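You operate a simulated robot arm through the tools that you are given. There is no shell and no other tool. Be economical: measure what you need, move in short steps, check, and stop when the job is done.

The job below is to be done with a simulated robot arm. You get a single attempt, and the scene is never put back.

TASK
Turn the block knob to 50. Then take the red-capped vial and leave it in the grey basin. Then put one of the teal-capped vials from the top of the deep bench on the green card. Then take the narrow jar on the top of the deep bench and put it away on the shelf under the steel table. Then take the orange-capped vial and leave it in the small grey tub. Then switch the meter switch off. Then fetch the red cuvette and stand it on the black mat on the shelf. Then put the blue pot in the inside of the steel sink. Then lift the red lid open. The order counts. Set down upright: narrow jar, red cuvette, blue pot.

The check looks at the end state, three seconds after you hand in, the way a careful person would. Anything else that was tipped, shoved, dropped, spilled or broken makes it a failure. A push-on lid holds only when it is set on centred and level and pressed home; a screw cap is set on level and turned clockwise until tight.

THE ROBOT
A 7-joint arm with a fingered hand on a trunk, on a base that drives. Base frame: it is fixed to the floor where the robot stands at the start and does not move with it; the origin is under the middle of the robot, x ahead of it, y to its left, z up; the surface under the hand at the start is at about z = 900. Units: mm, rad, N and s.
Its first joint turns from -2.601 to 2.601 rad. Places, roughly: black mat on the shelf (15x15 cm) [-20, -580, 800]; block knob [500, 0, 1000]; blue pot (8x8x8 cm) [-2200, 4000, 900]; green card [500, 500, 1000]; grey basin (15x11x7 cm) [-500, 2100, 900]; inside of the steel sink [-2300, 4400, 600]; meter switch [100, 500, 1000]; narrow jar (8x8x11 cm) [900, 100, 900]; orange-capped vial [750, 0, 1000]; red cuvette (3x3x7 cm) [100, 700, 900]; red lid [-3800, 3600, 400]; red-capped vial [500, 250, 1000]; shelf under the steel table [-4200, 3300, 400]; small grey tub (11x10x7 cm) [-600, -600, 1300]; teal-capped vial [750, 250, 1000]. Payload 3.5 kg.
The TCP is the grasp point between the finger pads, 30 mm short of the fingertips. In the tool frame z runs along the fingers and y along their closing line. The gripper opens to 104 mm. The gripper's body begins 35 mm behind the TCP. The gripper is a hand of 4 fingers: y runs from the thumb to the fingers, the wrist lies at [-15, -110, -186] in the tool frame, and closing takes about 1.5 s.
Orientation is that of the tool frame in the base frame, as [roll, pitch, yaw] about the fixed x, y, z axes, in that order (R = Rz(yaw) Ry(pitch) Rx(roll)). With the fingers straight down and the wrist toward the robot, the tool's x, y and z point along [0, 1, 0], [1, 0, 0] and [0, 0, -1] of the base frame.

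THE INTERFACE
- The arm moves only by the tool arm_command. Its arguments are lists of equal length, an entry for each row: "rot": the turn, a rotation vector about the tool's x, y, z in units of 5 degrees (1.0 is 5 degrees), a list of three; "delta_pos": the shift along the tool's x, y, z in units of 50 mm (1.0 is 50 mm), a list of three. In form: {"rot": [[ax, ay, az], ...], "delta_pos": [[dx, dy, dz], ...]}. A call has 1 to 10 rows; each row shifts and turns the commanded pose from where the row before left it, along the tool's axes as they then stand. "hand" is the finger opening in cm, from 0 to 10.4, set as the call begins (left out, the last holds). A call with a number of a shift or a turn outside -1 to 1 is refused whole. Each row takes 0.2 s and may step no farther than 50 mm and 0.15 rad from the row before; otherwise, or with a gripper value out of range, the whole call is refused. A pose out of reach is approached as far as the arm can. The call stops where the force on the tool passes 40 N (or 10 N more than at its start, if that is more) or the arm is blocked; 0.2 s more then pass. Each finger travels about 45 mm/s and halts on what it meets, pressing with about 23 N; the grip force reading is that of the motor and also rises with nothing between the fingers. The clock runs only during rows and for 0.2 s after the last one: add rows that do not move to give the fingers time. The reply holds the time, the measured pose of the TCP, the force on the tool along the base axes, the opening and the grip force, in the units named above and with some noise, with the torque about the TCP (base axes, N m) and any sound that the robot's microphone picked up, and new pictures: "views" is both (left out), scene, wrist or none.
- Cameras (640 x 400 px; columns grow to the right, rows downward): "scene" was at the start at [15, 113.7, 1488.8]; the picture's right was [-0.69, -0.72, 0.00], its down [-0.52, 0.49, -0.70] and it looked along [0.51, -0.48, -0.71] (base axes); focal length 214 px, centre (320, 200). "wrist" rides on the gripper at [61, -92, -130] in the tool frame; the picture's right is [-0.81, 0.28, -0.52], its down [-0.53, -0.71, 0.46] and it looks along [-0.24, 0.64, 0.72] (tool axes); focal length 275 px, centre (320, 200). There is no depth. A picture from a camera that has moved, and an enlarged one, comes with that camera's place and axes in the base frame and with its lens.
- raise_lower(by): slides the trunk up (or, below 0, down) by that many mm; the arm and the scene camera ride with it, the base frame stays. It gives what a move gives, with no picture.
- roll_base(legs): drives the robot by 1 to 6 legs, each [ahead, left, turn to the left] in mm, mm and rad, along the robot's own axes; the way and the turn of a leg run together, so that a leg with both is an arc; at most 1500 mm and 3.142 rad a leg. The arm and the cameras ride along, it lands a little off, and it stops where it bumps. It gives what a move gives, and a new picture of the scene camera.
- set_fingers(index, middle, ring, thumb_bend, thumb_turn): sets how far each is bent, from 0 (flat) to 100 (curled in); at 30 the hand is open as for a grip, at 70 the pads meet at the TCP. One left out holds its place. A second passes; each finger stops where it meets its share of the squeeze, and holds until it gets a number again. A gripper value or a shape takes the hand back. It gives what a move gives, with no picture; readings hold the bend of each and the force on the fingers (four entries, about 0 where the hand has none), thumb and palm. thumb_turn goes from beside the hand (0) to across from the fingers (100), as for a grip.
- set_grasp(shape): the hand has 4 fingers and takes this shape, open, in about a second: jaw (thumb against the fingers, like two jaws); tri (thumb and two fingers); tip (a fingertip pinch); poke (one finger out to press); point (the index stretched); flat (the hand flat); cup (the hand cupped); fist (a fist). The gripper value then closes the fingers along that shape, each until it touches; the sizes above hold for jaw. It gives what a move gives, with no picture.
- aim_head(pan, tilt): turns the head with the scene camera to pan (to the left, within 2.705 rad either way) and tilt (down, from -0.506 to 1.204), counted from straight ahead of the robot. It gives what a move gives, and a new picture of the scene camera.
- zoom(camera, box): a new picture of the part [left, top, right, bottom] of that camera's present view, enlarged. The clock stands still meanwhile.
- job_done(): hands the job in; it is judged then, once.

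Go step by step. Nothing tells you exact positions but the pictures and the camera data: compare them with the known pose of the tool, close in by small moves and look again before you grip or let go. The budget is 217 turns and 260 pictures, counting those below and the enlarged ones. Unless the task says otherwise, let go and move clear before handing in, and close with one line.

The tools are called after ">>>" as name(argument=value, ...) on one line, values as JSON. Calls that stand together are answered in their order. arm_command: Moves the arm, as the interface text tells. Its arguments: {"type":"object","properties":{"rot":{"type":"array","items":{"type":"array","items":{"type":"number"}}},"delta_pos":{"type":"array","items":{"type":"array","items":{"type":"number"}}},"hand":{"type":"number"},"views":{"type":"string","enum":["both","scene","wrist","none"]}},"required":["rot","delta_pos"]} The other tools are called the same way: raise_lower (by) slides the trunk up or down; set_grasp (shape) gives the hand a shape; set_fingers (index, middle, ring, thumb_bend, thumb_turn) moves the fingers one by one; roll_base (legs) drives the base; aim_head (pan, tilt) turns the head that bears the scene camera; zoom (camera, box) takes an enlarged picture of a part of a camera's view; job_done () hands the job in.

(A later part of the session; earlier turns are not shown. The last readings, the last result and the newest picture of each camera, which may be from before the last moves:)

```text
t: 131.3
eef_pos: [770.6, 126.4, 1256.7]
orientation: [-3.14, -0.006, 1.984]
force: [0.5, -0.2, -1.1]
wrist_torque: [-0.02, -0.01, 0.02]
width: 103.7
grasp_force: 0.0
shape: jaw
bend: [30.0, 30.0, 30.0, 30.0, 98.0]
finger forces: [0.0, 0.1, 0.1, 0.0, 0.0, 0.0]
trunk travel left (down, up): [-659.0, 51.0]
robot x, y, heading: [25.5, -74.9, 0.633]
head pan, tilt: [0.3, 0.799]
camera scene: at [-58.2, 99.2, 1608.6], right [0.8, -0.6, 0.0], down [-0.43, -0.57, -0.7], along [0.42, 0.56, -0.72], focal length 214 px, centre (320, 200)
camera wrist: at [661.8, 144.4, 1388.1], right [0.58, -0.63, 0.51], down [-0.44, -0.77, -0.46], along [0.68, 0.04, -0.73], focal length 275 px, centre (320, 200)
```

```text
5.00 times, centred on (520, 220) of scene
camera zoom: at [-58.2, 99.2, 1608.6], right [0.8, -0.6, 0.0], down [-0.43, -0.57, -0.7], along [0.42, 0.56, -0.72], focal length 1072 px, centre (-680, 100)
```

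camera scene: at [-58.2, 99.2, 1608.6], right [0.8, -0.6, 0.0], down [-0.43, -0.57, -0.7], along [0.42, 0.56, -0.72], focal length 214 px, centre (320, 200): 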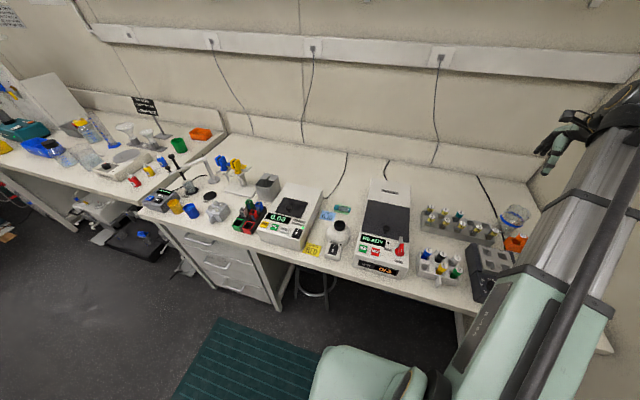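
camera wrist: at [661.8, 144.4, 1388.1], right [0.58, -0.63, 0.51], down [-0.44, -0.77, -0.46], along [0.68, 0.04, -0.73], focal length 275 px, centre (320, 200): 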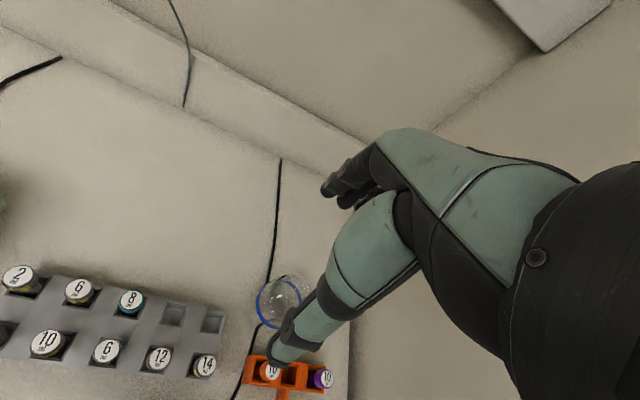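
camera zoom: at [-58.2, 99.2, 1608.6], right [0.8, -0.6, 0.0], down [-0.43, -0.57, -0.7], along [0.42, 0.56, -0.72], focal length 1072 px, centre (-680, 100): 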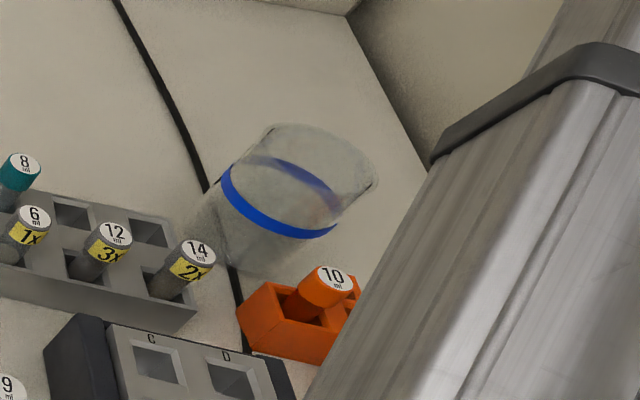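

The jar (glass, blue band) is centred near [855, 73]. I'll move above it and turn the hand so the thumb clears the orange rack.

>>> arm_command(hand=10.4, rot=[[0, 0, 0], [0, 0, 0], [0, 0, 0.96], [0, 0, 0.96], [0, 0, 0.96], [0, 0, 0.96], [0, 0, 0.96], [0, 0, 0.96], [0, 0, 0.96], [0, 0, 0]], delta_pos=[[-0.74, 0.615, 0], [-0.74, 0.615, 0], [0, 0, 0], [0, 0, 0], [0, 0, 0], [0, 0, 0], [0, 0, 0.4], [0, 0, 0.5], [0, 0, 0.5], [0, 0, 0]], views="both")

```text
t: 133.5
eef_pos: [855.4, 84.5, 1187.6]
orientation: [-3.137, -0.006, 1.396]
force: [-0.2, 0.9, 0.4]
wrist_torque: [-0.03, 0.01, 0.02]
width: 103.5
grasp_force: 0.1
shape: jaw
bend: [30.0, 30.0, 30.0, 30.0, 98.0]
finger forces: [0.1, 0.0, 0.0, 0.0, 0.1, 0.1]
trunk travel left (down, up): [-659.0, 51.0]
robot x, y, heading: [26.9, -80.5, 0.632]
head pan, tilt: [0.3, 0.799]
camera scene: at [-58.3, 99.3, 1608.6], right [0.8, -0.6, 0.0], down [-0.43, -0.57, -0.7], along [0.42, 0.56, -0.72], focal length 214 px, centre (320, 200)
camera wrist: at [775.5, 158.8, 1318.9], right [0.13, -0.85, 0.51], down [-0.8, -0.4, -0.45], along [0.59, -0.35, -0.73], focal length 275 px, centre (320, 200)
```

scene: 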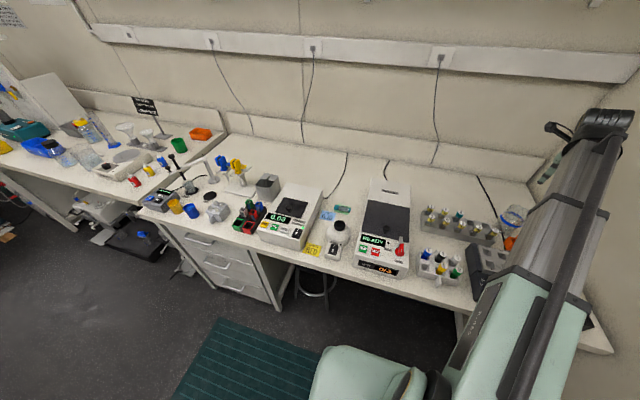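
wrist: 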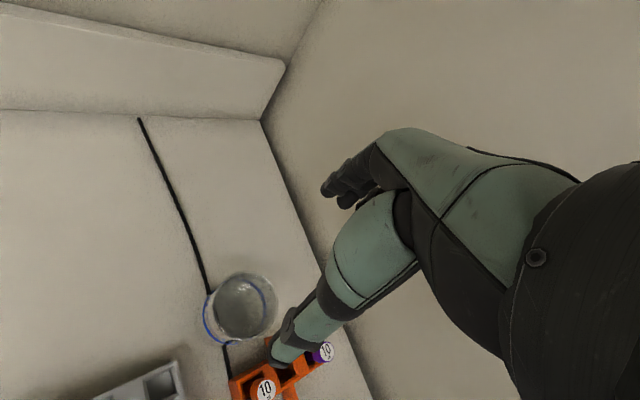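

>>> zoom(camera="wrist", box=[180, 240, 340, 400])

```text
2.50 times, centred on (260, 320) of wrist
camera zoom: at [775.5, 158.8, 1318.9], right [0.13, -0.85, 0.51], down [-0.8, -0.4, -0.45], along [0.59, -0.35, -0.73], focal length 688 px, centre (470, -100)
```

zoom: 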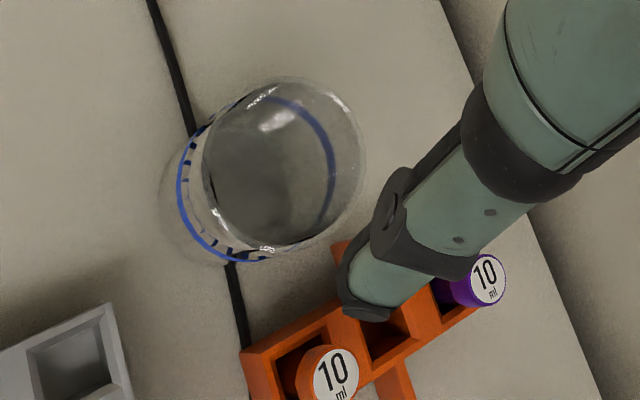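

>>> arm_command(rot=[[0, 0, 0], [0, 0, 0], [0, 0, 0]], delta_pos=[[0.05, -0.12, 0.8], [0, 0, 0.8], [0, 0, 0.8]], views="wrist")

>>> zoom(camera="wrist", box=[180, 140, 400, 400])

```text
t: 134.3
eef_pos: [848.2, 90.4, 1067.7]
orientation: [-3.136, -0.005, 1.401]
force: [0.1, -0.2, 0.1]
wrist_torque: [-0.02, -0.04, -0.04]
width: 103.6
grasp_force: 0.1
shape: jaw
bend: [30.0, 30.0, 30.0, 30.0, 98.0]
finger forces: [0.0, 0.1, 0.0, 0.0, 0.0, 0.0]
trunk travel left (down, up): [-659.0, 51.0]
robot x, y, heading: [28.4, -75.8, 0.628]
head pan, tilt: [0.3, 0.799]
camera wrist: at [769.3, 165.2, 1198.7], right [0.14, -0.85, 0.51], down [-0.8, -0.4, -0.45], along [0.59, -0.35, -0.73], focal length 275 px, centre (320, 200)
```

wrist: 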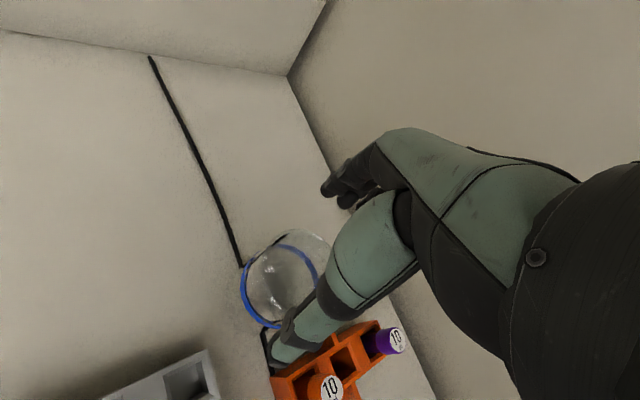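

```text
1.54 times, centred on (290, 270) of wrist
camera zoom: at [769.3, 165.2, 1198.7], right [0.14, -0.85, 0.51], down [-0.8, -0.4, -0.45], along [0.59, -0.35, -0.73], focal length 424 px, centre (366, 92)
```

zoom: 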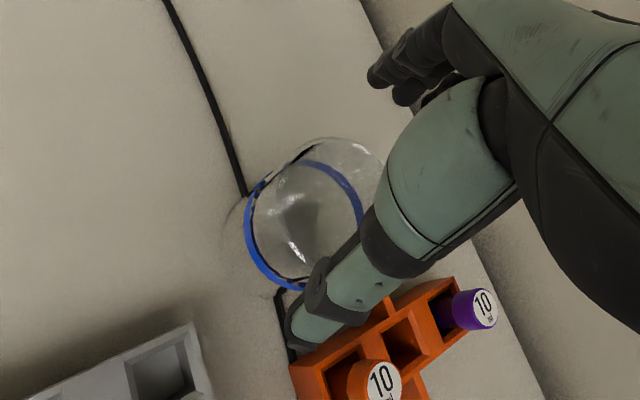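

Aligned with the jar rim. Descend to straddle its upper half and close.

>>> arm_command(rot=[[0, 0, 0], [0, 0, 0]], delta_pos=[[0, 0, 0.8], [0, 0, 0.7]], views="wrist")

```text
t: 134.9
eef_pos: [849.4, 88.9, 991.8]
orientation: [-3.136, -0.005, 1.402]
force: [0.1, 0.0, 0.6]
wrist_torque: [0.01, -0.01, 0.02]
width: 103.6
grasp_force: 0.2
shape: jaw
bend: [30.0, 30.0, 30.0, 30.0, 98.0]
finger forces: [0.4, 0.0, 0.1, 0.0, 0.0, 0.0]
trunk travel left (down, up): [-659.0, 51.0]
robot x, y, heading: [26.8, -75.2, 0.631]
head pan, tilt: [0.3, 0.799]
camera wrist: at [770.3, 163.7, 1122.3], right [0.14, -0.85, 0.51], down [-0.8, -0.4, -0.45], along [0.59, -0.35, -0.73], focal length 275 px, centre (320, 200)
```

wrist: 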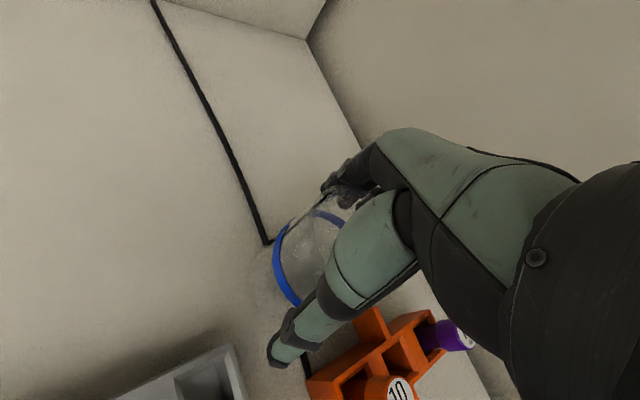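

>>> zoom(camera="wrist", box=[230, 150, 410, 390])

```text
1.67 times, centred on (320, 270) of wrist
camera zoom: at [770.3, 163.7, 1122.3], right [0.14, -0.85, 0.51], down [-0.8, -0.4, -0.45], along [0.59, -0.35, -0.73], focal length 459 px, centre (320, 83)
```

zoom: 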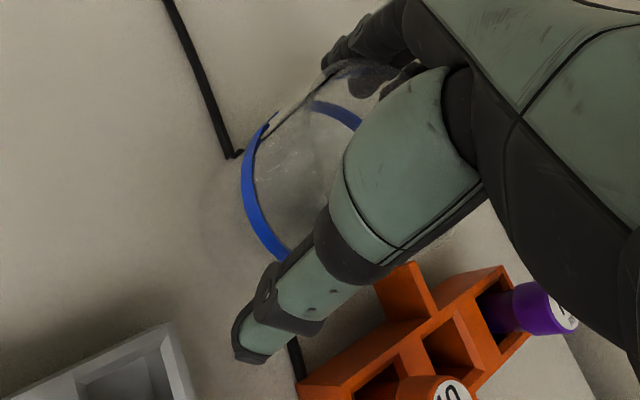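

>>> arm_command(rot=[[0, 0, 0], [0, 0, 0]], delta_pos=[[0, 0.16, 0], [0, 0, 0]], views="none")

>>> zoom(camera="wrist", box=[230, 150, 410, 390])

```text
t: 135.5
eef_pos: [856.3, 89.2, 991.2]
orientation: [-3.135, -0.005, 1.401]
force: [-1.0, 0.9, 0.9]
wrist_torque: [-0.01, 0.02, 0.02]
width: 103.7
grasp_force: 0.2
shape: jaw
bend: [30.0, 30.0, 30.0, 30.0, 98.0]
finger forces: [0.0, 0.1, 0.0, 0.0, 0.0, 0.0]
trunk travel left (down, up): [-659.0, 51.0]
robot x, y, heading: [33.5, -78.0, 0.631]
head pan, tilt: [0.3, 0.799]
```

```text
1.67 times, centred on (320, 270) of wrist
camera zoom: at [777.7, 162.2, 1122.3], right [0.14, -0.85, 0.51], down [-0.8, -0.4, -0.45], along [0.59, -0.35, -0.73], focal length 459 px, centre (320, 83)
```

zoom: 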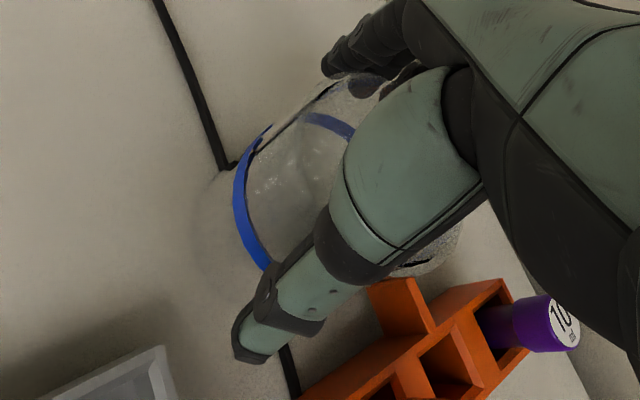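

>>> arm_command(hand=8.6, rot=[[0, 0, 0], [0, 0, 0], [0, 0, 0]], delta_pos=[[0, 0, 0], [0, 0, 0], [0, 0, 0]], views="none")

>>> zoom(camera="wrist", box=[230, 150, 410, 390])

```text
t: 136.3
eef_pos: [857.7, 87.7, 991.3]
orientation: [-3.137, -0.006, 1.4]
force: [-0.9, -0.2, 0.6]
wrist_torque: [0.01, 0.01, -0.01]
width: 86.0
grasp_force: 0.1
shape: jaw
bend: [27.0, 33.0, 31.0, 46.0, 99.0]
finger forces: [0.1, 0.0, 0.0, 0.1, 0.0, 0.0]
trunk travel left (down, up): [-659.0, 51.0]
robot x, y, heading: [27.0, -75.8, 0.631]
head pan, tilt: [0.3, 0.799]
```

```text
1.67 times, centred on (320, 270) of wrist
camera zoom: at [777.6, 162.2, 1122.4], right [0.14, -0.85, 0.51], down [-0.8, -0.4, -0.45], along [0.59, -0.35, -0.73], focal length 459 px, centre (320, 83)
```

zoom: 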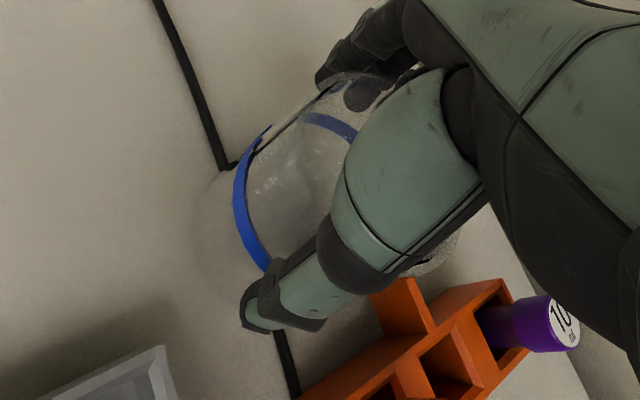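

>>> arm_command(hand=7.6, rot=[[0, 0, 0], [0, 0, 0], [0, 0, 0]], delta_pos=[[0, 0.04, 0], [0, 0, 0], [0, 0, 0]], views="none")

>>> zoom(camera="wrist", box=[230, 150, 410, 390])

```text
t: 137.1
eef_pos: [860.0, 87.3, 992.4]
orientation: [-3.136, -0.004, 1.4]
force: [0.2, 0.6, -0.2]
wrist_torque: [0.04, 0.01, 0.0]
width: 76.5
grasp_force: 0.1
shape: jaw
bend: [27.0, 36.0, 33.0, 56.0, 99.0]
finger forces: [0.0, 0.0, 0.0, 0.0, 0.2, 0.0]
trunk travel left (down, up): [-659.0, 51.0]
robot x, y, heading: [26.9, -77.3, 0.631]
head pan, tilt: [0.3, 0.799]
```

```text
1.67 times, centred on (320, 270) of wrist
camera zoom: at [780.2, 161.8, 1122.7], right [0.14, -0.85, 0.51], down [-0.8, -0.4, -0.45], along [0.59, -0.35, -0.73], focal length 459 px, centre (320, 83)
```

zoom: 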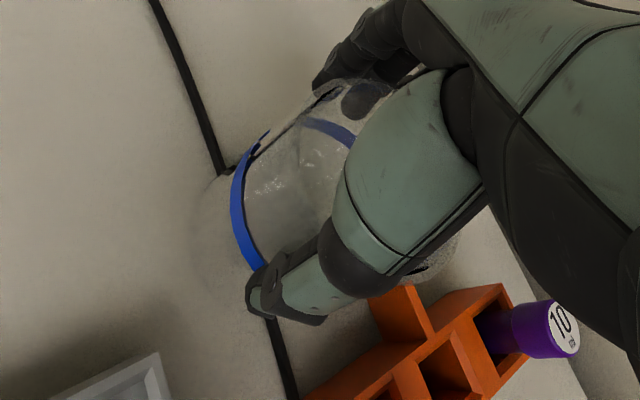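

Thumb just touches the jar. Close to grip, then lift a little.

>>> arm_command(hand=5.5, rot=[[0, 0, 0], [0, 0, 0], [0, 0, 0], [0, 0, 0], [0, 0, 0]], delta_pos=[[0, 0, 0], [0, 0, 0], [0, 0, 0], [0, 0, 0], [0, 0, 0]], views="none")

>>> zoom(camera="wrist", box=[230, 150, 410, 390])

```text
t: 138.3
eef_pos: [860.1, 87.1, 992.2]
orientation: [-3.136, -0.006, 1.399]
force: [0.7, -0.1, 0.3]
wrist_torque: [0.03, -0.02, -0.02]
width: 60.8
grasp_force: 23.7
shape: jaw
bend: [74.0, 41.0, 40.0, 64.0, 100.0]
finger forces: [11.8, 6.1, 2.9, 0.0, 20.7, 0.0]
trunk travel left (down, up): [-659.0, 51.0]
robot x, y, heading: [27.7, -77.8, 0.632]
head pan, tilt: [0.3, 0.799]
```

```text
1.67 times, centred on (320, 270) of wrist
camera zoom: at [780.3, 161.8, 1122.6], right [0.14, -0.85, 0.51], down [-0.8, -0.4, -0.45], along [0.59, -0.35, -0.73], focal length 459 px, centre (320, 83)
```

zoom: 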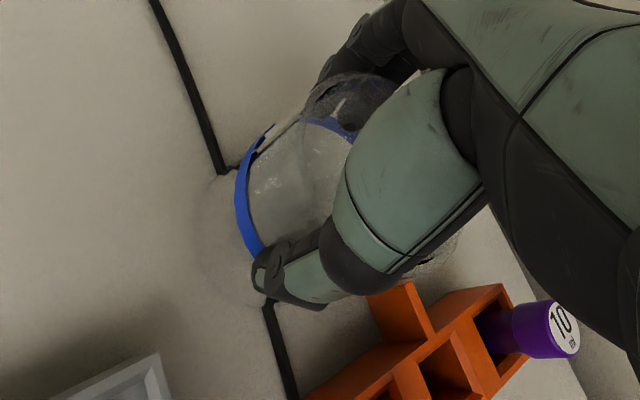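

>>> arm_command(hand=4.5, rot=[[0, 0, 0], [0, 0, 0], [0, 0, 0], [0, 0, 0], [0, 0, 0]], delta_pos=[[0, 0, 0], [0, 0, -0.2], [0, 0, -0.4], [0, 0, -0.6], [0, 0, -0.8]], views="both")

```text
t: 139.5
eef_pos: [862.1, 87.3, 1092.4]
orientation: [-3.137, -0.006, 1.4]
force: [-0.1, 0.7, -0.2]
wrist_torque: [0.01, -0.03, 0.0]
width: 60.6
grasp_force: 22.8
shape: jaw
bend: [74.0, 41.0, 40.0, 64.0, 100.0]
finger forces: [11.7, 6.1, 3.0, 0.0, 20.7, 0.0]
trunk travel left (down, up): [-659.0, 51.0]
robot x, y, heading: [30.3, -76.3, 0.629]
head pan, tilt: [0.3, 0.799]
camera scene: at [-58.3, 99.3, 1608.5], right [0.8, -0.6, 0.0], down [-0.43, -0.57, -0.7], along [0.42, 0.56, -0.72], focal length 214 px, centre (320, 200)
camera wrist: at [782.1, 162.7, 1224.3], right [0.14, -0.85, 0.51], down [-0.8, -0.4, -0.45], along [0.59, -0.35, -0.73], focal length 275 px, centre (320, 200)
```

scene: 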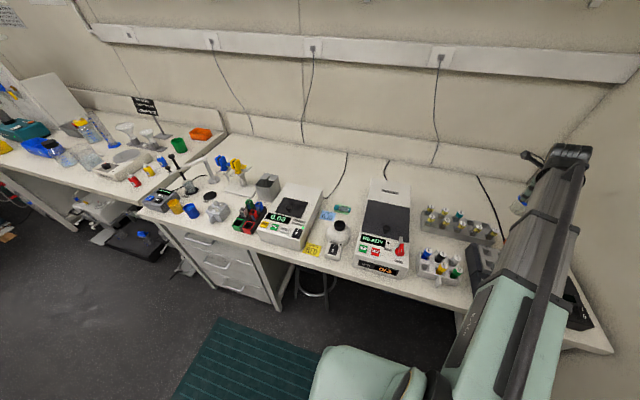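
wrist: 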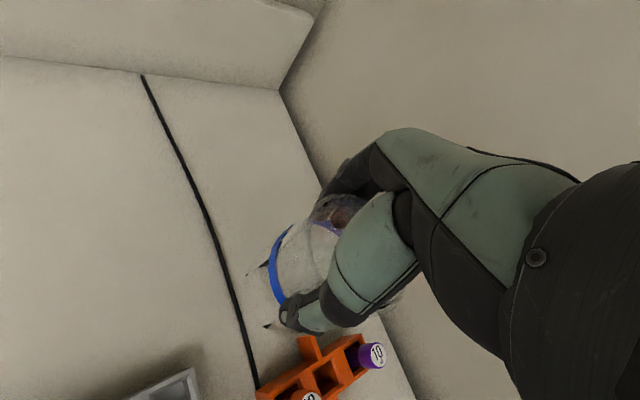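

Jar held upright (its base 92 mm below the TCP). Raise and retract, then drive off toward the steel table at the far end.

>>> arm_command(rot=[[0, 0, 0], [0, 0, 0], [0, 0, 0], [0, 0, 0], [0, 0, 0], [0, 0, 0], [0, 0, 0], [0, 0, 0], [0, 0, 0]], delta_pos=[[0, 0, -0.7], [0, 0, -0.9], [0, 0, -0.9], [0, 0, -0.9], [-0.33, -0.86, 0], [-0.33, -0.86, 0], [-0.33, -0.86, 0], [-0.33, -0.86, 0], [-0.33, -0.86, 0]], views="none")

>>> roll_base(legs=[[-300, 100, 0]])

>>> aim_head(pan=1.75, tilt=0.35)

```text
t: 141.5
eef_pos: [635.1, 41.4, 1263.7]
orientation: [-3.136, -0.007, 1.398]
force: [-1.2, 0.0, -1.1]
wrist_torque: [0.05, -0.03, -0.01]
width: 61.1
grasp_force: 23.5
shape: jaw
bend: [74.0, 41.0, 40.0, 64.0, 100.0]
finger forces: [12.0, 6.0, 3.1, 0.0, 21.0, 0.1]
trunk travel left (down, up): [-659.0, 51.0]
robot x, y, heading: [22.4, -75.9, 0.629]
head pan, tilt: [0.3, 0.799]
```

```text
t: 143.7
eef_pos: [332.8, -56.2, 1262.0]
orientation: [-3.136, -0.005, 1.397]
force: [0.1, -0.1, -1.7]
wrist_torque: [0.05, -0.02, 0.0]
width: 60.8
grasp_force: 23.1
shape: jaw
bend: [74.0, 41.0, 40.0, 64.0, 100.0]
finger forces: [12.0, 6.0, 3.1, 0.0, 21.0, 0.0]
trunk travel left (down, up): [-659.0, 51.0]
robot x, y, heading: [-273.5, -170.6, 0.623]
head pan, tilt: [0.3, 0.799]
camera scene: at [-363.6, 1.6, 1608.6], right [0.8, -0.6, 0.0], down [-0.43, -0.57, -0.7], along [0.42, 0.56, -0.72], focal length 214 px, centre (320, 200)
```

scene: 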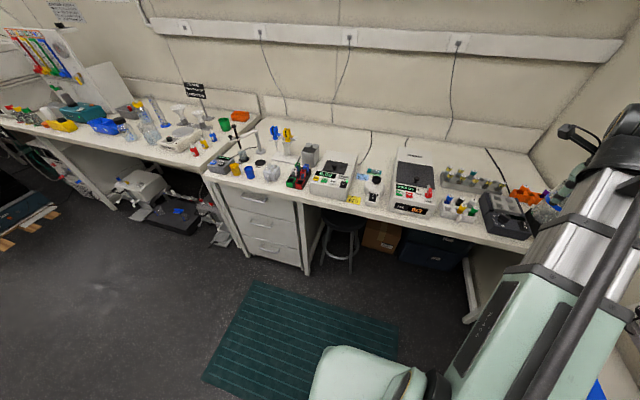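

```text
t: 145.2
eef_pos: [331.4, -55.9, 1262.2]
orientation: [-3.136, -0.004, 1.396]
force: [-0.5, 0.1, -1.0]
wrist_torque: [0.05, -0.03, -0.02]
width: 60.7
grasp_force: 22.9
shape: jaw
bend: [74.0, 41.0, 40.0, 64.0, 100.0]
finger forces: [12.1, 6.0, 3.1, 0.1, 20.8, 0.0]
trunk travel left (down, up): [-659.0, 51.0]
robot x, y, heading: [-277.4, -172.5, 0.629]
head pan, tilt: [1.751, 0.351]
camera scene: at [-478.2, 1.7, 1648.2], right [0.69, 0.72, 0.0], down [0.25, -0.24, -0.94], along [-0.68, 0.65, -0.34], focal length 214 px, centre (320, 200)
```

scene: 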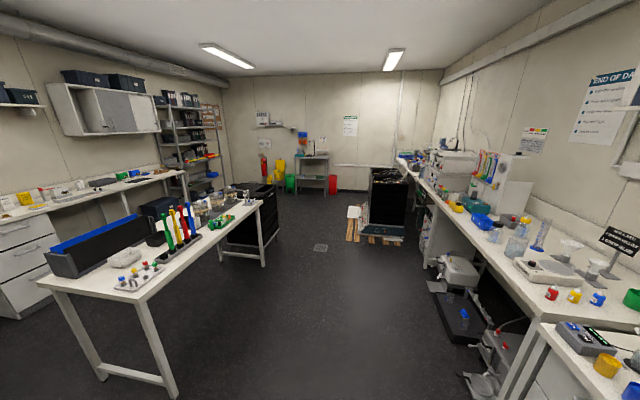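

The steel table stands at the far wall (s-direction). I'll move left into the open aisle, turn to face the far wall, and drive along the corridor between the white table and the pallet.

>>> roll_base(legs=[[-250, 700, 0], [0, 0, 1.57]])

>>> aim_head(pan=0.5, tilt=0.5)

```text
t: 153.1
eef_pos: [-982.0, 861.4, 1263.8]
orientation: [-3.137, -0.004, 2.947]
force: [-0.1, 0.0, -1.1]
wrist_torque: [0.02, 0.02, -0.02]
width: 60.3
grasp_force: 22.2
shape: jaw
bend: [74.0, 41.0, 40.0, 65.0, 100.0]
finger forces: [11.7, 5.9, 3.0, 0.0, 20.5, 0.1]
trunk travel left (down, up): [-659.0, 51.0]
robot x, y, heading: [-878.2, 249.9, 2.174]
head pan, tilt: [1.751, 0.351]
camera scene: at [-1057.3, 51.1, 1648.2], right [-0.71, 0.71, 0.0], down [0.24, 0.24, -0.94], along [-0.66, -0.66, -0.34], focal length 214 px, centre (320, 200)
```

scene: 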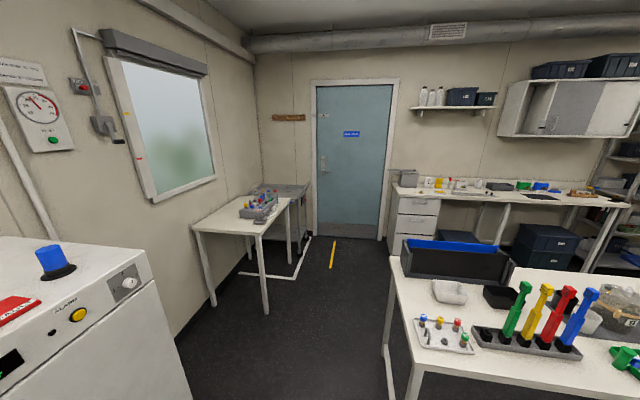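

```text
t: 154.5
eef_pos: [-982.0, 862.3, 1262.1]
orientation: [-3.137, -0.007, 2.946]
force: [0.0, -0.5, -1.4]
wrist_torque: [0.01, 0.04, 0.02]
width: 60.3
grasp_force: 23.4
shape: jaw
bend: [74.0, 41.0, 40.0, 65.0, 100.0]
finger forces: [11.8, 5.9, 3.1, 0.0, 20.5, 0.0]
trunk travel left (down, up): [-659.0, 51.0]
robot x, y, heading: [-879.6, 252.2, 2.172]
head pan, tilt: [0.499, 0.499]
camera scene: at [-1072.8, 157.8, 1634.6], right [0.45, 0.89, 0.0], down [0.43, -0.21, -0.88], along [-0.78, 0.39, -0.48], focal length 214 px, centre (320, 200)
```

scene: 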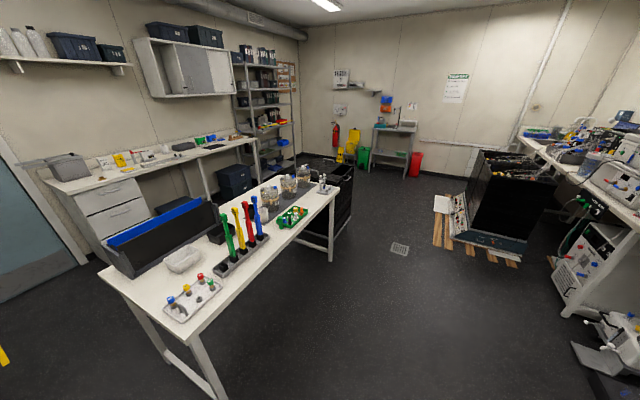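

>>> roll_base(legs=[[1200, 250, 0.02], [1200, 100, 0]])

>>> aim_head(pan=0.2, tilt=0.5)

```text
t: 166.4
eef_pos: [-2665.7, 2618.2, 1262.7]
orientation: [-3.137, -0.003, 2.957]
force: [0.0, 0.8, -2.0]
wrist_torque: [0.03, 0.0, -0.01]
width: 60.6
grasp_force: 23.1
shape: jaw
bend: [74.0, 41.0, 40.0, 65.0, 100.0]
finger forces: [11.9, 5.8, 3.1, 0.0, 20.5, 0.0]
trunk travel left (down, up): [-659.0, 51.0]
robot x, y, heading: [-2554.8, 2010.7, 2.191]
head pan, tilt: [0.499, 0.499]
camera scene: at [-2748.5, 1912.7, 1634.5], right [0.44, 0.9, 0.0], down [0.43, -0.21, -0.88], along [-0.79, 0.39, -0.48], focal length 214 px, centre (320, 200)
```

scene: 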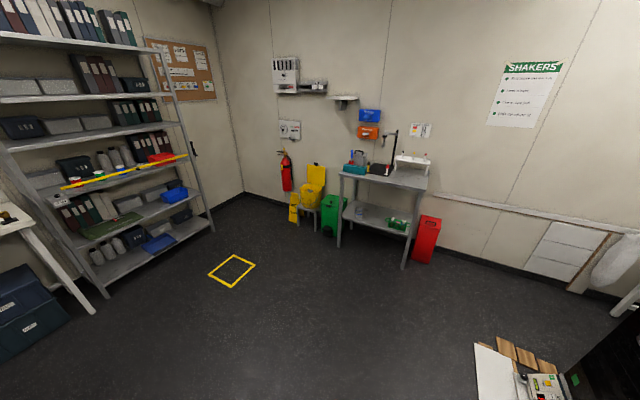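

```text
t: 167.2
eef_pos: [-2665.4, 2616.5, 1261.2]
orientation: [-3.136, -0.006, 2.958]
force: [0.1, -0.3, -1.2]
wrist_torque: [0.01, 0.02, 0.02]
width: 60.5
grasp_force: 23.1
shape: jaw
bend: [74.0, 41.0, 40.0, 65.0, 100.0]
finger forces: [11.9, 6.0, 3.0, 0.1, 20.5, 0.0]
trunk travel left (down, up): [-659.0, 51.0]
robot x, y, heading: [-2558.1, 2009.0, 2.185]
head pan, tilt: [0.201, 0.499]
camera scene: at [-2733.0, 1934.7, 1634.6], right [0.68, 0.73, 0.0], down [0.35, -0.33, -0.88], along [-0.64, 0.6, -0.48], focal length 214 px, centre (320, 200)
```

scene: 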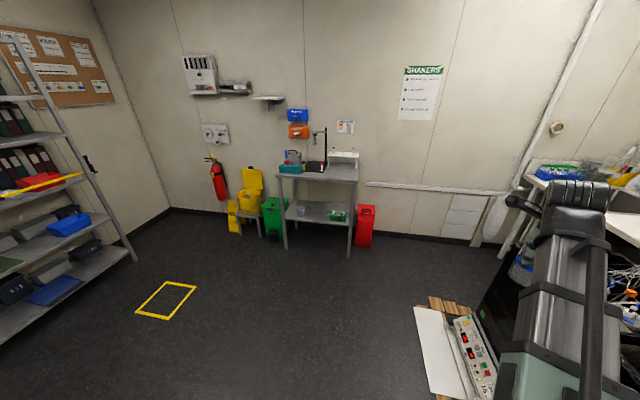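

>>> zoom(camera="scene", box=[220, 110, 400, 260])

```text
2.67 times, centred on (310, 185) of scene
camera zoom: at [-2733.0, 1934.7, 1634.6], right [0.68, 0.73, 0.0], down [0.35, -0.33, -0.88], along [-0.64, 0.6, -0.48], focal length 572 px, centre (347, 240)
```

zoom: 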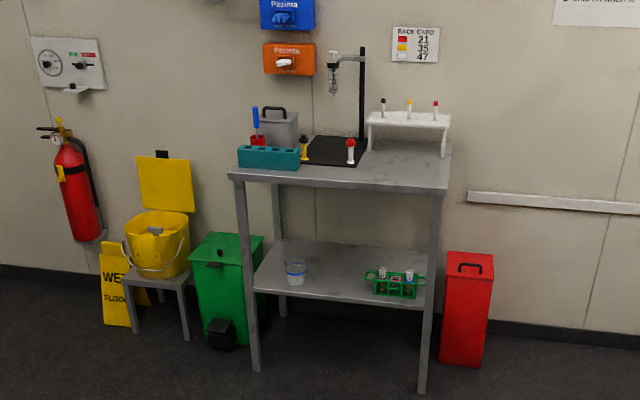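

The shelf (z≈400) has free space in the middle between a glass and a green rack; the red bin stands right of the table. Drive to a stand-off in front of the table.

>>> roll_base(legs=[[600, 557, 0.038], [380, 0, 0]])

>>> aim_head(pan=0.1, tilt=0.7)

```text
t: 173.5
eef_pos: [-3705.1, 3072.5, 1262.1]
orientation: [-3.136, -0.005, 2.984]
force: [-0.1, 1.0, -1.7]
wrist_torque: [-0.01, 0.01, 0.01]
width: 60.4
grasp_force: 23.0
shape: jaw
bend: [74.0, 41.0, 40.0, 65.0, 100.0]
finger forces: [11.9, 5.9, 3.0, 0.0, 20.5, 0.1]
trunk travel left (down, up): [-659.0, 51.0]
robot x, y, heading: [-3574.1, 2467.8, 2.214]
head pan, tilt: [0.201, 0.499]
camera scene: at [-3753.3, 2388.1, 1634.5], right [0.66, 0.75, 0.0], down [0.36, -0.32, -0.88], along [-0.66, 0.58, -0.48], focal length 214 px, centre (320, 200)
```

scene: 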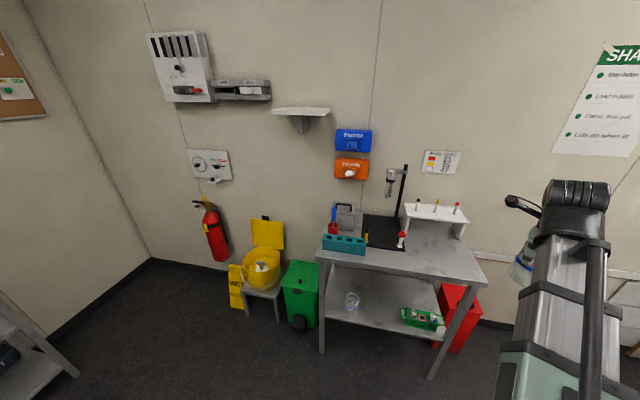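

```text
t: 174.3
eef_pos: [-3702.8, 3071.9, 1263.1]
orientation: [-3.138, -0.005, 2.984]
force: [-0.4, -0.4, -0.4]
wrist_torque: [0.01, 0.02, 0.0]
width: 60.0
grasp_force: 22.9
shape: jaw
bend: [74.0, 41.0, 40.0, 65.0, 100.0]
finger forces: [11.9, 5.9, 3.1, 0.0, 20.5, 0.0]
trunk travel left (down, up): [-659.0, 51.0]
robot x, y, heading: [-3576.9, 2463.7, 2.215]
head pan, tilt: [0.099, 0.7]
camera scene: at [-3742.3, 2389.6, 1616.9], right [0.74, 0.68, 0.0], down [0.44, -0.47, -0.77], along [-0.52, 0.56, -0.64], focal length 214 px, centre (320, 200)
```

scene: 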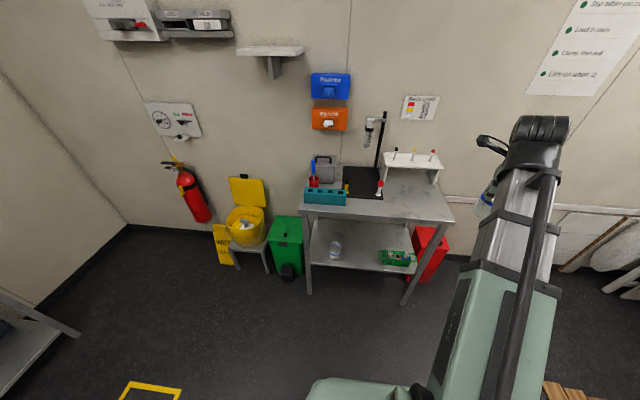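

>>> zoom(camera="scene", box=[270, 170, 470, 310])

```text
2.86 times, centred on (370, 240) of scene
camera zoom: at [-3742.3, 2389.6, 1616.9], right [0.74, 0.68, 0.0], down [0.44, -0.47, -0.77], along [-0.52, 0.56, -0.64], focal length 613 px, centre (177, 86)
```

zoom: 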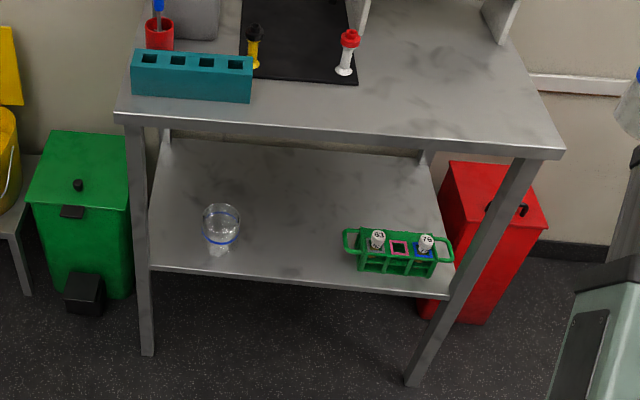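

Free spot on the shelf at about [-4119, 3193, 400]. Bring the hand square in front of the table first.

>>> arm_command(rot=[[0, 0, 0], [0, 0, 0], [0, 0, 0], [0, 0, 0], [0, 0, 0], [0, 0, 0]], delta_pos=[[0.72, -0.52, 0], [0.72, -0.52, 0], [0.72, -0.52, 0], [0.72, -0.52, 0], [0.72, -0.52, 0], [0.72, -0.52, 0]], views="none")

>>> arm_command(rot=[[0, 0, -0.91], [0, 0, -0.91], [0, 0, -0.91], [0, 0, -0.91], [0, 0, -0.91], [0, 0, -0.91], [0, 0, -0.91], [0, 0, -0.91], [0, 0, -0.91], [0, 0, -0.91]], delta_pos=[[0, 0, 0], [0, 0, 0], [0, 0, 0], [0, 0, 0], [0, 0, 0], [0, 0, 0], [0, 0, 0], [0, 0, 0], [0, 0, 0], [0, 0, 0]], views="none")

>>> raise_lower(by=-400)

>>> zoom(camera="scene", box=[0, 0, 640, 400])

```text
t: 175.7
eef_pos: [-3941.8, 2949.3, 1263.9]
orientation: [-3.138, -0.005, 2.984]
force: [-0.2, 0.3, -2.1]
wrist_torque: [0.02, -0.01, 0.01]
width: 60.4
grasp_force: 23.3
shape: jaw
bend: [74.0, 41.0, 40.0, 65.0, 99.0]
finger forces: [11.9, 5.9, 3.2, 0.0, 20.7, 0.1]
trunk travel left (down, up): [-659.0, 51.0]
robot x, y, heading: [-3576.6, 2465.2, 2.214]
head pan, tilt: [0.099, 0.7]
```

```text
t: 177.9
eef_pos: [-3940.7, 2952.2, 1263.7]
orientation: [3.141, -0.006, -2.504]
force: [0.4, 0.0, -1.7]
wrist_torque: [0.0, 0.05, -0.04]
width: 60.2
grasp_force: 22.9
shape: jaw
bend: [74.0, 41.0, 40.0, 65.0, 99.0]
finger forces: [11.9, 5.9, 3.1, 0.1, 20.7, 0.0]
trunk travel left (down, up): [-659.0, 51.0]
robot x, y, heading: [-3577.7, 2466.2, 2.217]
head pan, tilt: [0.099, 0.7]
```

```text
t: 181.7
eef_pos: [-3942.0, 2951.6, 865.0]
orientation: [3.141, -0.009, -2.505]
force: [-0.3, -0.1, -1.4]
wrist_torque: [-0.03, 0.02, 0.01]
width: 60.4
grasp_force: 22.8
shape: jaw
bend: [74.0, 41.0, 40.0, 65.0, 99.0]
finger forces: [11.7, 5.9, 3.3, 0.0, 20.6, 0.0]
trunk travel left (down, up): [-259.0, 451.0]
robot x, y, heading: [-3580.4, 2464.4, 2.217]
head pan, tilt: [0.099, 0.7]
```

```text
1.00 times, centred on (320, 200) of scene (not enlarged: the box is as wide or as high as the picture)
camera zoom: at [-3742.3, 2389.4, 1216.9], right [0.74, 0.68, 0.0], down [0.44, -0.47, -0.76], along [-0.52, 0.56, -0.64], focal length 214 px, centre (320, 200)
```

zoom: 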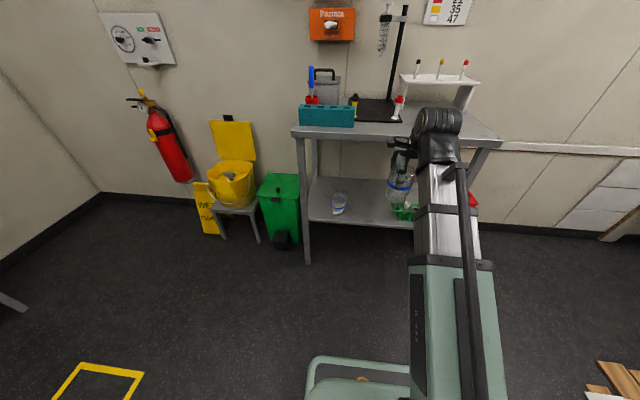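

>>> raise_lower(by=-255)

>>> arm_command(rot=[[0, 0, 0], [0, 0, 0]], delta_pos=[[0, 0, 0.5], [0, 0, 0.5]], views="both")

```text
t: 184.3
eef_pos: [-3941.1, 2952.3, 609.3]
orientation: [3.14, -0.007, -2.503]
force: [-0.7, 0.2, -0.4]
wrist_torque: [-0.02, 0.03, -0.01]
width: 60.3
grasp_force: 23.0
shape: jaw
bend: [74.0, 41.0, 40.0, 65.0, 99.0]
finger forces: [11.8, 5.9, 3.3, 0.0, 20.5, 0.0]
trunk travel left (down, up): [-4.0, 706.0]
robot x, y, heading: [-3576.3, 2465.5, 2.211]
head pan, tilt: [0.099, 0.7]
```

```text
t: 184.9
eef_pos: [-3942.2, 2951.4, 557.3]
orientation: [-3.142, -0.005, -2.504]
force: [0.8, 0.5, -1.6]
wrist_torque: [-0.02, 0.0, 0.01]
width: 60.6
grasp_force: 22.8
shape: jaw
bend: [74.0, 41.0, 40.0, 65.0, 99.0]
finger forces: [11.8, 6.0, 3.2, 0.0, 20.5, 0.0]
trunk travel left (down, up): [-4.0, 706.0]
robot x, y, heading: [-3578.5, 2466.2, 2.22]
head pan, tilt: [0.099, 0.7]
camera scene: at [-3742.3, 2389.4, 961.9], right [0.74, 0.68, 0.0], down [0.44, -0.47, -0.76], along [-0.52, 0.56, -0.64], focal length 214 px, centre (320, 200)
camera wrist: at [-3936.6, 2842.1, 688.8], right [0.49, 0.71, 0.51], down [0.85, -0.26, -0.46], along [-0.19, 0.66, -0.73], focal length 275 px, centre (320, 200)
```

scene: 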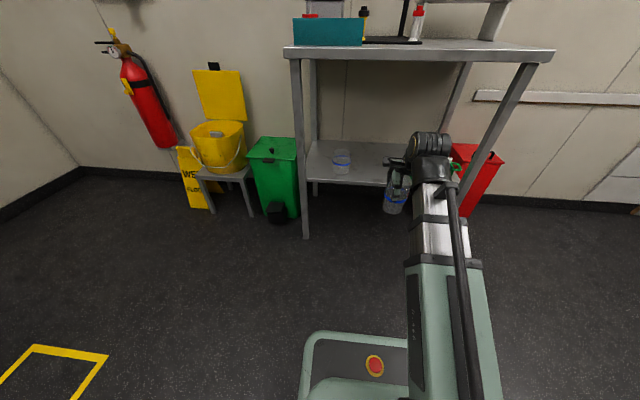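
wrist: 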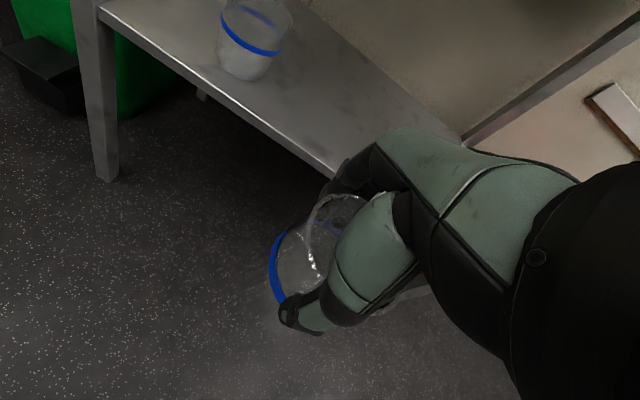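

Jar hangs in front of the shelf opening. Advance 315 mm under the table top.

>>> arm_command(rot=[[0, 0, 0], [0, 0, 0], [0, 0, 0], [0, 0, 0]], delta_pos=[[0, 0.9, 0], [0, 0.9, 0], [0, 0.9, 0], [0, 0.9, 0]], views="both")

```text
t: 185.9
eef_pos: [-4049.2, 3094.7, 557.7]
orientation: [-3.141, -0.009, -2.505]
force: [-0.9, 0.4, -1.5]
wrist_torque: [0.02, 0.02, 0.01]
width: 60.4
grasp_force: 23.1
shape: jaw
bend: [74.0, 41.0, 40.0, 65.0, 99.0]
finger forces: [11.8, 5.9, 3.3, 0.0, 20.6, 0.0]
trunk travel left (down, up): [-4.0, 706.0]
robot x, y, heading: [-3577.1, 2465.2, 2.215]
head pan, tilt: [0.099, 0.7]
camera scene: at [-3742.2, 2389.3, 961.8], right [0.74, 0.68, 0.0], down [0.44, -0.47, -0.77], along [-0.52, 0.56, -0.64], focal length 214 px, centre (320, 200)
camera wrist: at [-4043.2, 2985.7, 689.6], right [0.49, 0.71, 0.51], down [0.85, -0.26, -0.46], along [-0.19, 0.66, -0.73], focal length 275 px, centre (320, 200)
```

scene: 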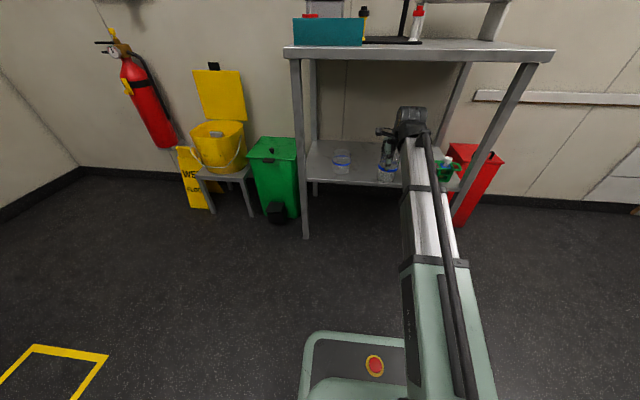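
wrist: 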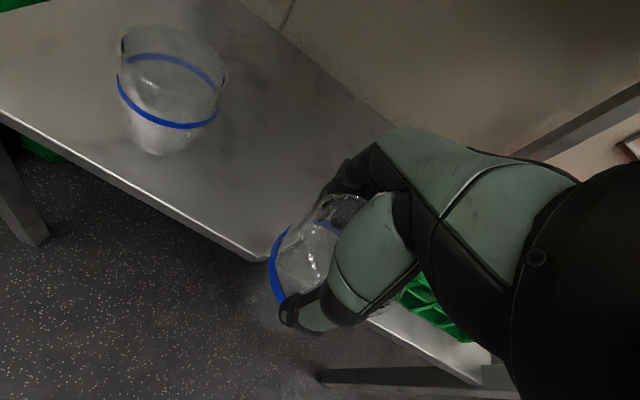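

>>> arm_command(rot=[[0, 0, 0], [0, 0, 0], [0, 0, 0]], delta_pos=[[0, 0.9, 0], [0, 0.9, 0], [0, 0.9, 0.3]], views="both")

```text
t: 186.7
eef_pos: [-4127.6, 3205.7, 543.5]
orientation: [-3.141, -0.006, -2.504]
force: [-0.1, -0.3, -1.0]
wrist_torque: [-0.03, -0.01, 0.01]
width: 60.3
grasp_force: 22.9
shape: jaw
bend: [74.0, 41.0, 40.0, 65.0, 99.0]
finger forces: [11.9, 5.9, 3.5, 0.0, 20.6, 0.0]
trunk travel left (down, up): [-4.0, 706.0]
robot x, y, heading: [-3580.5, 2466.1, 2.212]
head pan, tilt: [0.099, 0.7]
camera scene: at [-3742.2, 2389.3, 961.8], right [0.74, 0.68, 0.0], down [0.44, -0.47, -0.77], along [-0.52, 0.56, -0.64], focal length 214 px, centre (320, 200)
camera wrist: at [-4122.9, 3095.9, 673.6], right [0.49, 0.71, 0.51], down [0.85, -0.26, -0.46], along [-0.19, 0.66, -0.73], focal length 275 px, centre (320, 200)
```

scene: 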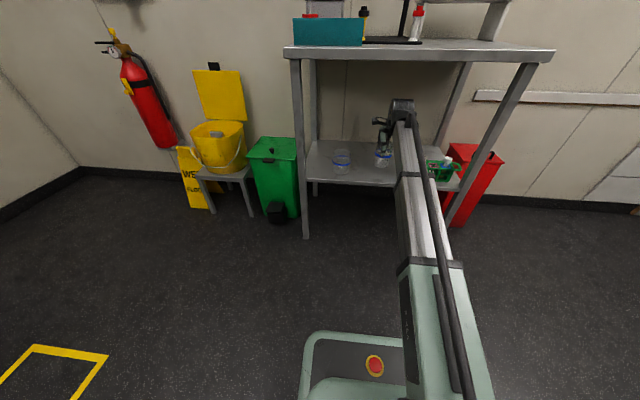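
wrist: 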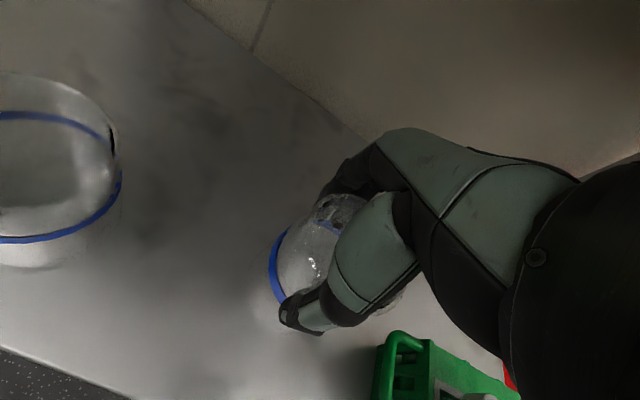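

>>> arm_command(rot=[[0, 0, 0], [0, 0, 0], [0, 0, 0], [0, 0, 0], [0, 0, 0]], delta_pos=[[0, 0, 0.5], [0, 0, 0.3], [0, 0, 0.1], [0, 0, 0.06], [0, 0, 0.06]], views="wrist")

```text
t: 187.9
eef_pos: [-4128.7, 3203.5, 496.8]
orientation: [3.138, -0.009, -2.505]
force: [-5.8, -2.0, 29.7]
wrist_torque: [0.01, 0.07, 0.18]
width: 58.4
grasp_force: 23.1
shape: jaw
bend: [75.0, 40.0, 38.0, 67.0, 99.0]
finger forces: [12.7, 7.7, 5.1, 0.1, 21.7, 0.0]
trunk travel left (down, up): [-4.0, 706.0]
robot x, y, heading: [-3580.9, 2467.0, 2.221]
head pan, tilt: [0.099, 0.7]
camera wrist: at [-4123.1, 3093.2, 625.7], right [0.49, 0.7, 0.51], down [0.85, -0.26, -0.46], along [-0.19, 0.66, -0.72], focal length 275 px, centre (320, 200)
```

wrist: 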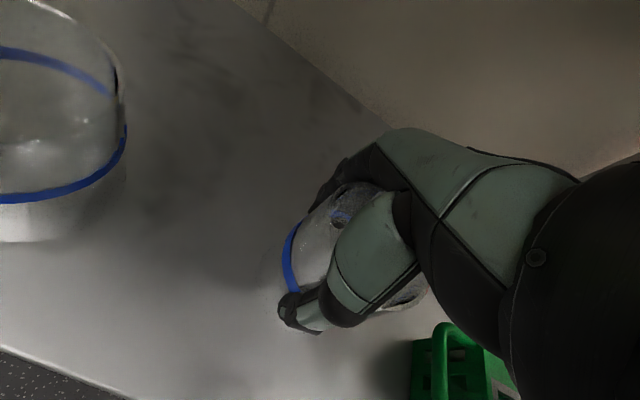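

On the shelf. Relieve pressure, open gradually.

>>> arm_command(rot=[[0, 0, 0], [0, 0, 0]], delta_pos=[[0, 0, -0.08], [0, 0, 0]], views="none")

>>> arm_command(hand=8.0, rot=[[0, 0, 0], [0, 0, 0], [0, 0, 0], [0, 0, 0]], delta_pos=[[0, 0, 0], [0, 0, 0], [0, 0, 0], [0, 0, 0]], views="wrist")

```text
t: 188.5
eef_pos: [-4128.3, 3203.7, 496.6]
orientation: [-3.14, -0.008, -2.503]
force: [-2.3, -3.1, 8.8]
wrist_torque: [-0.06, 0.11, 0.04]
width: 58.2
grasp_force: 23.4
shape: jaw
bend: [75.0, 40.0, 38.0, 67.0, 99.0]
finger forces: [11.2, 6.4, 4.8, 0.0, 20.7, 0.0]
trunk travel left (down, up): [-4.0, 706.0]
robot x, y, heading: [-3578.8, 2462.2, 2.218]
head pan, tilt: [0.099, 0.7]
```

```text
t: 189.5
eef_pos: [-4128.7, 3203.6, 496.8]
orientation: [3.141, -0.008, -2.505]
force: [0.5, -0.7, 0.0]
wrist_torque: [0.02, 0.04, 0.02]
width: 79.5
grasp_force: 0.1
shape: jaw
bend: [27.0, 35.0, 32.0, 53.0, 99.0]
finger forces: [0.0, 0.1, 0.0, 0.0, 0.1, 0.2]
trunk travel left (down, up): [-4.0, 706.0]
robot x, y, heading: [-3579.0, 2466.6, 2.217]
head pan, tilt: [0.099, 0.7]
camera wrist: at [-4122.9, 3094.7, 627.5], right [0.49, 0.71, 0.51], down [0.85, -0.26, -0.46], along [-0.19, 0.66, -0.73], focal length 275 px, centre (320, 200)
```

wrist: 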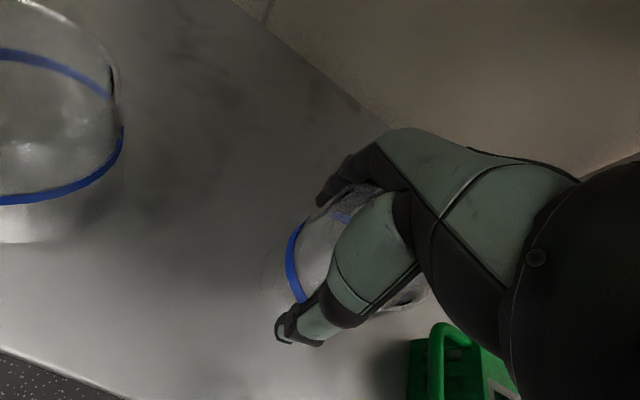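

>>> arm_command(hand=10.4, rot=[[0, 0, 0], [0, 0, 0], [0, 0, 0], [0, 0, 0], [0, 0, 0]], delta_pos=[[0, 0, 0], [0, 0, 0], [0, 0, 0], [0, 0, -0.2], [0, 0, -0.2]], views="wrist")

```text
t: 190.7
eef_pos: [-4129.9, 3205.3, 516.7]
orientation: [3.142, -0.007, -2.504]
force: [0.3, 0.1, -0.5]
wrist_torque: [0.01, 0.04, 0.02]
width: 103.6
grasp_force: 0.0
shape: jaw
bend: [30.0, 30.0, 30.0, 30.0, 98.0]
finger forces: [0.0, 0.0, 0.0, 0.0, 0.1, 0.0]
trunk travel left (down, up): [-4.0, 706.0]
robot x, y, heading: [-3576.7, 2463.8, 2.215]
head pan, tilt: [0.099, 0.7]
camera wrist: at [-4123.5, 3095.1, 647.3], right [0.49, 0.71, 0.51], down [0.85, -0.26, -0.46], along [-0.19, 0.66, -0.73], focal length 275 px, centre (320, 200)
```

wrist: 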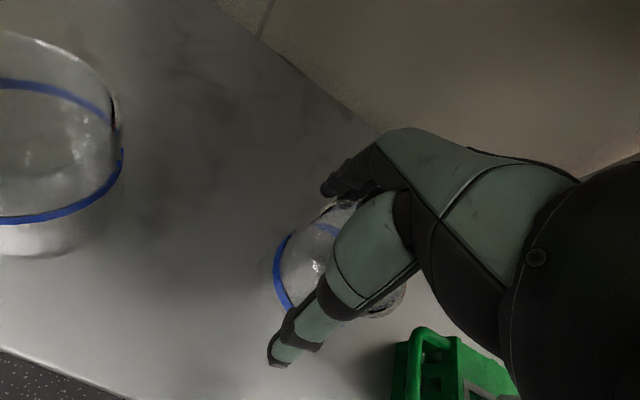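

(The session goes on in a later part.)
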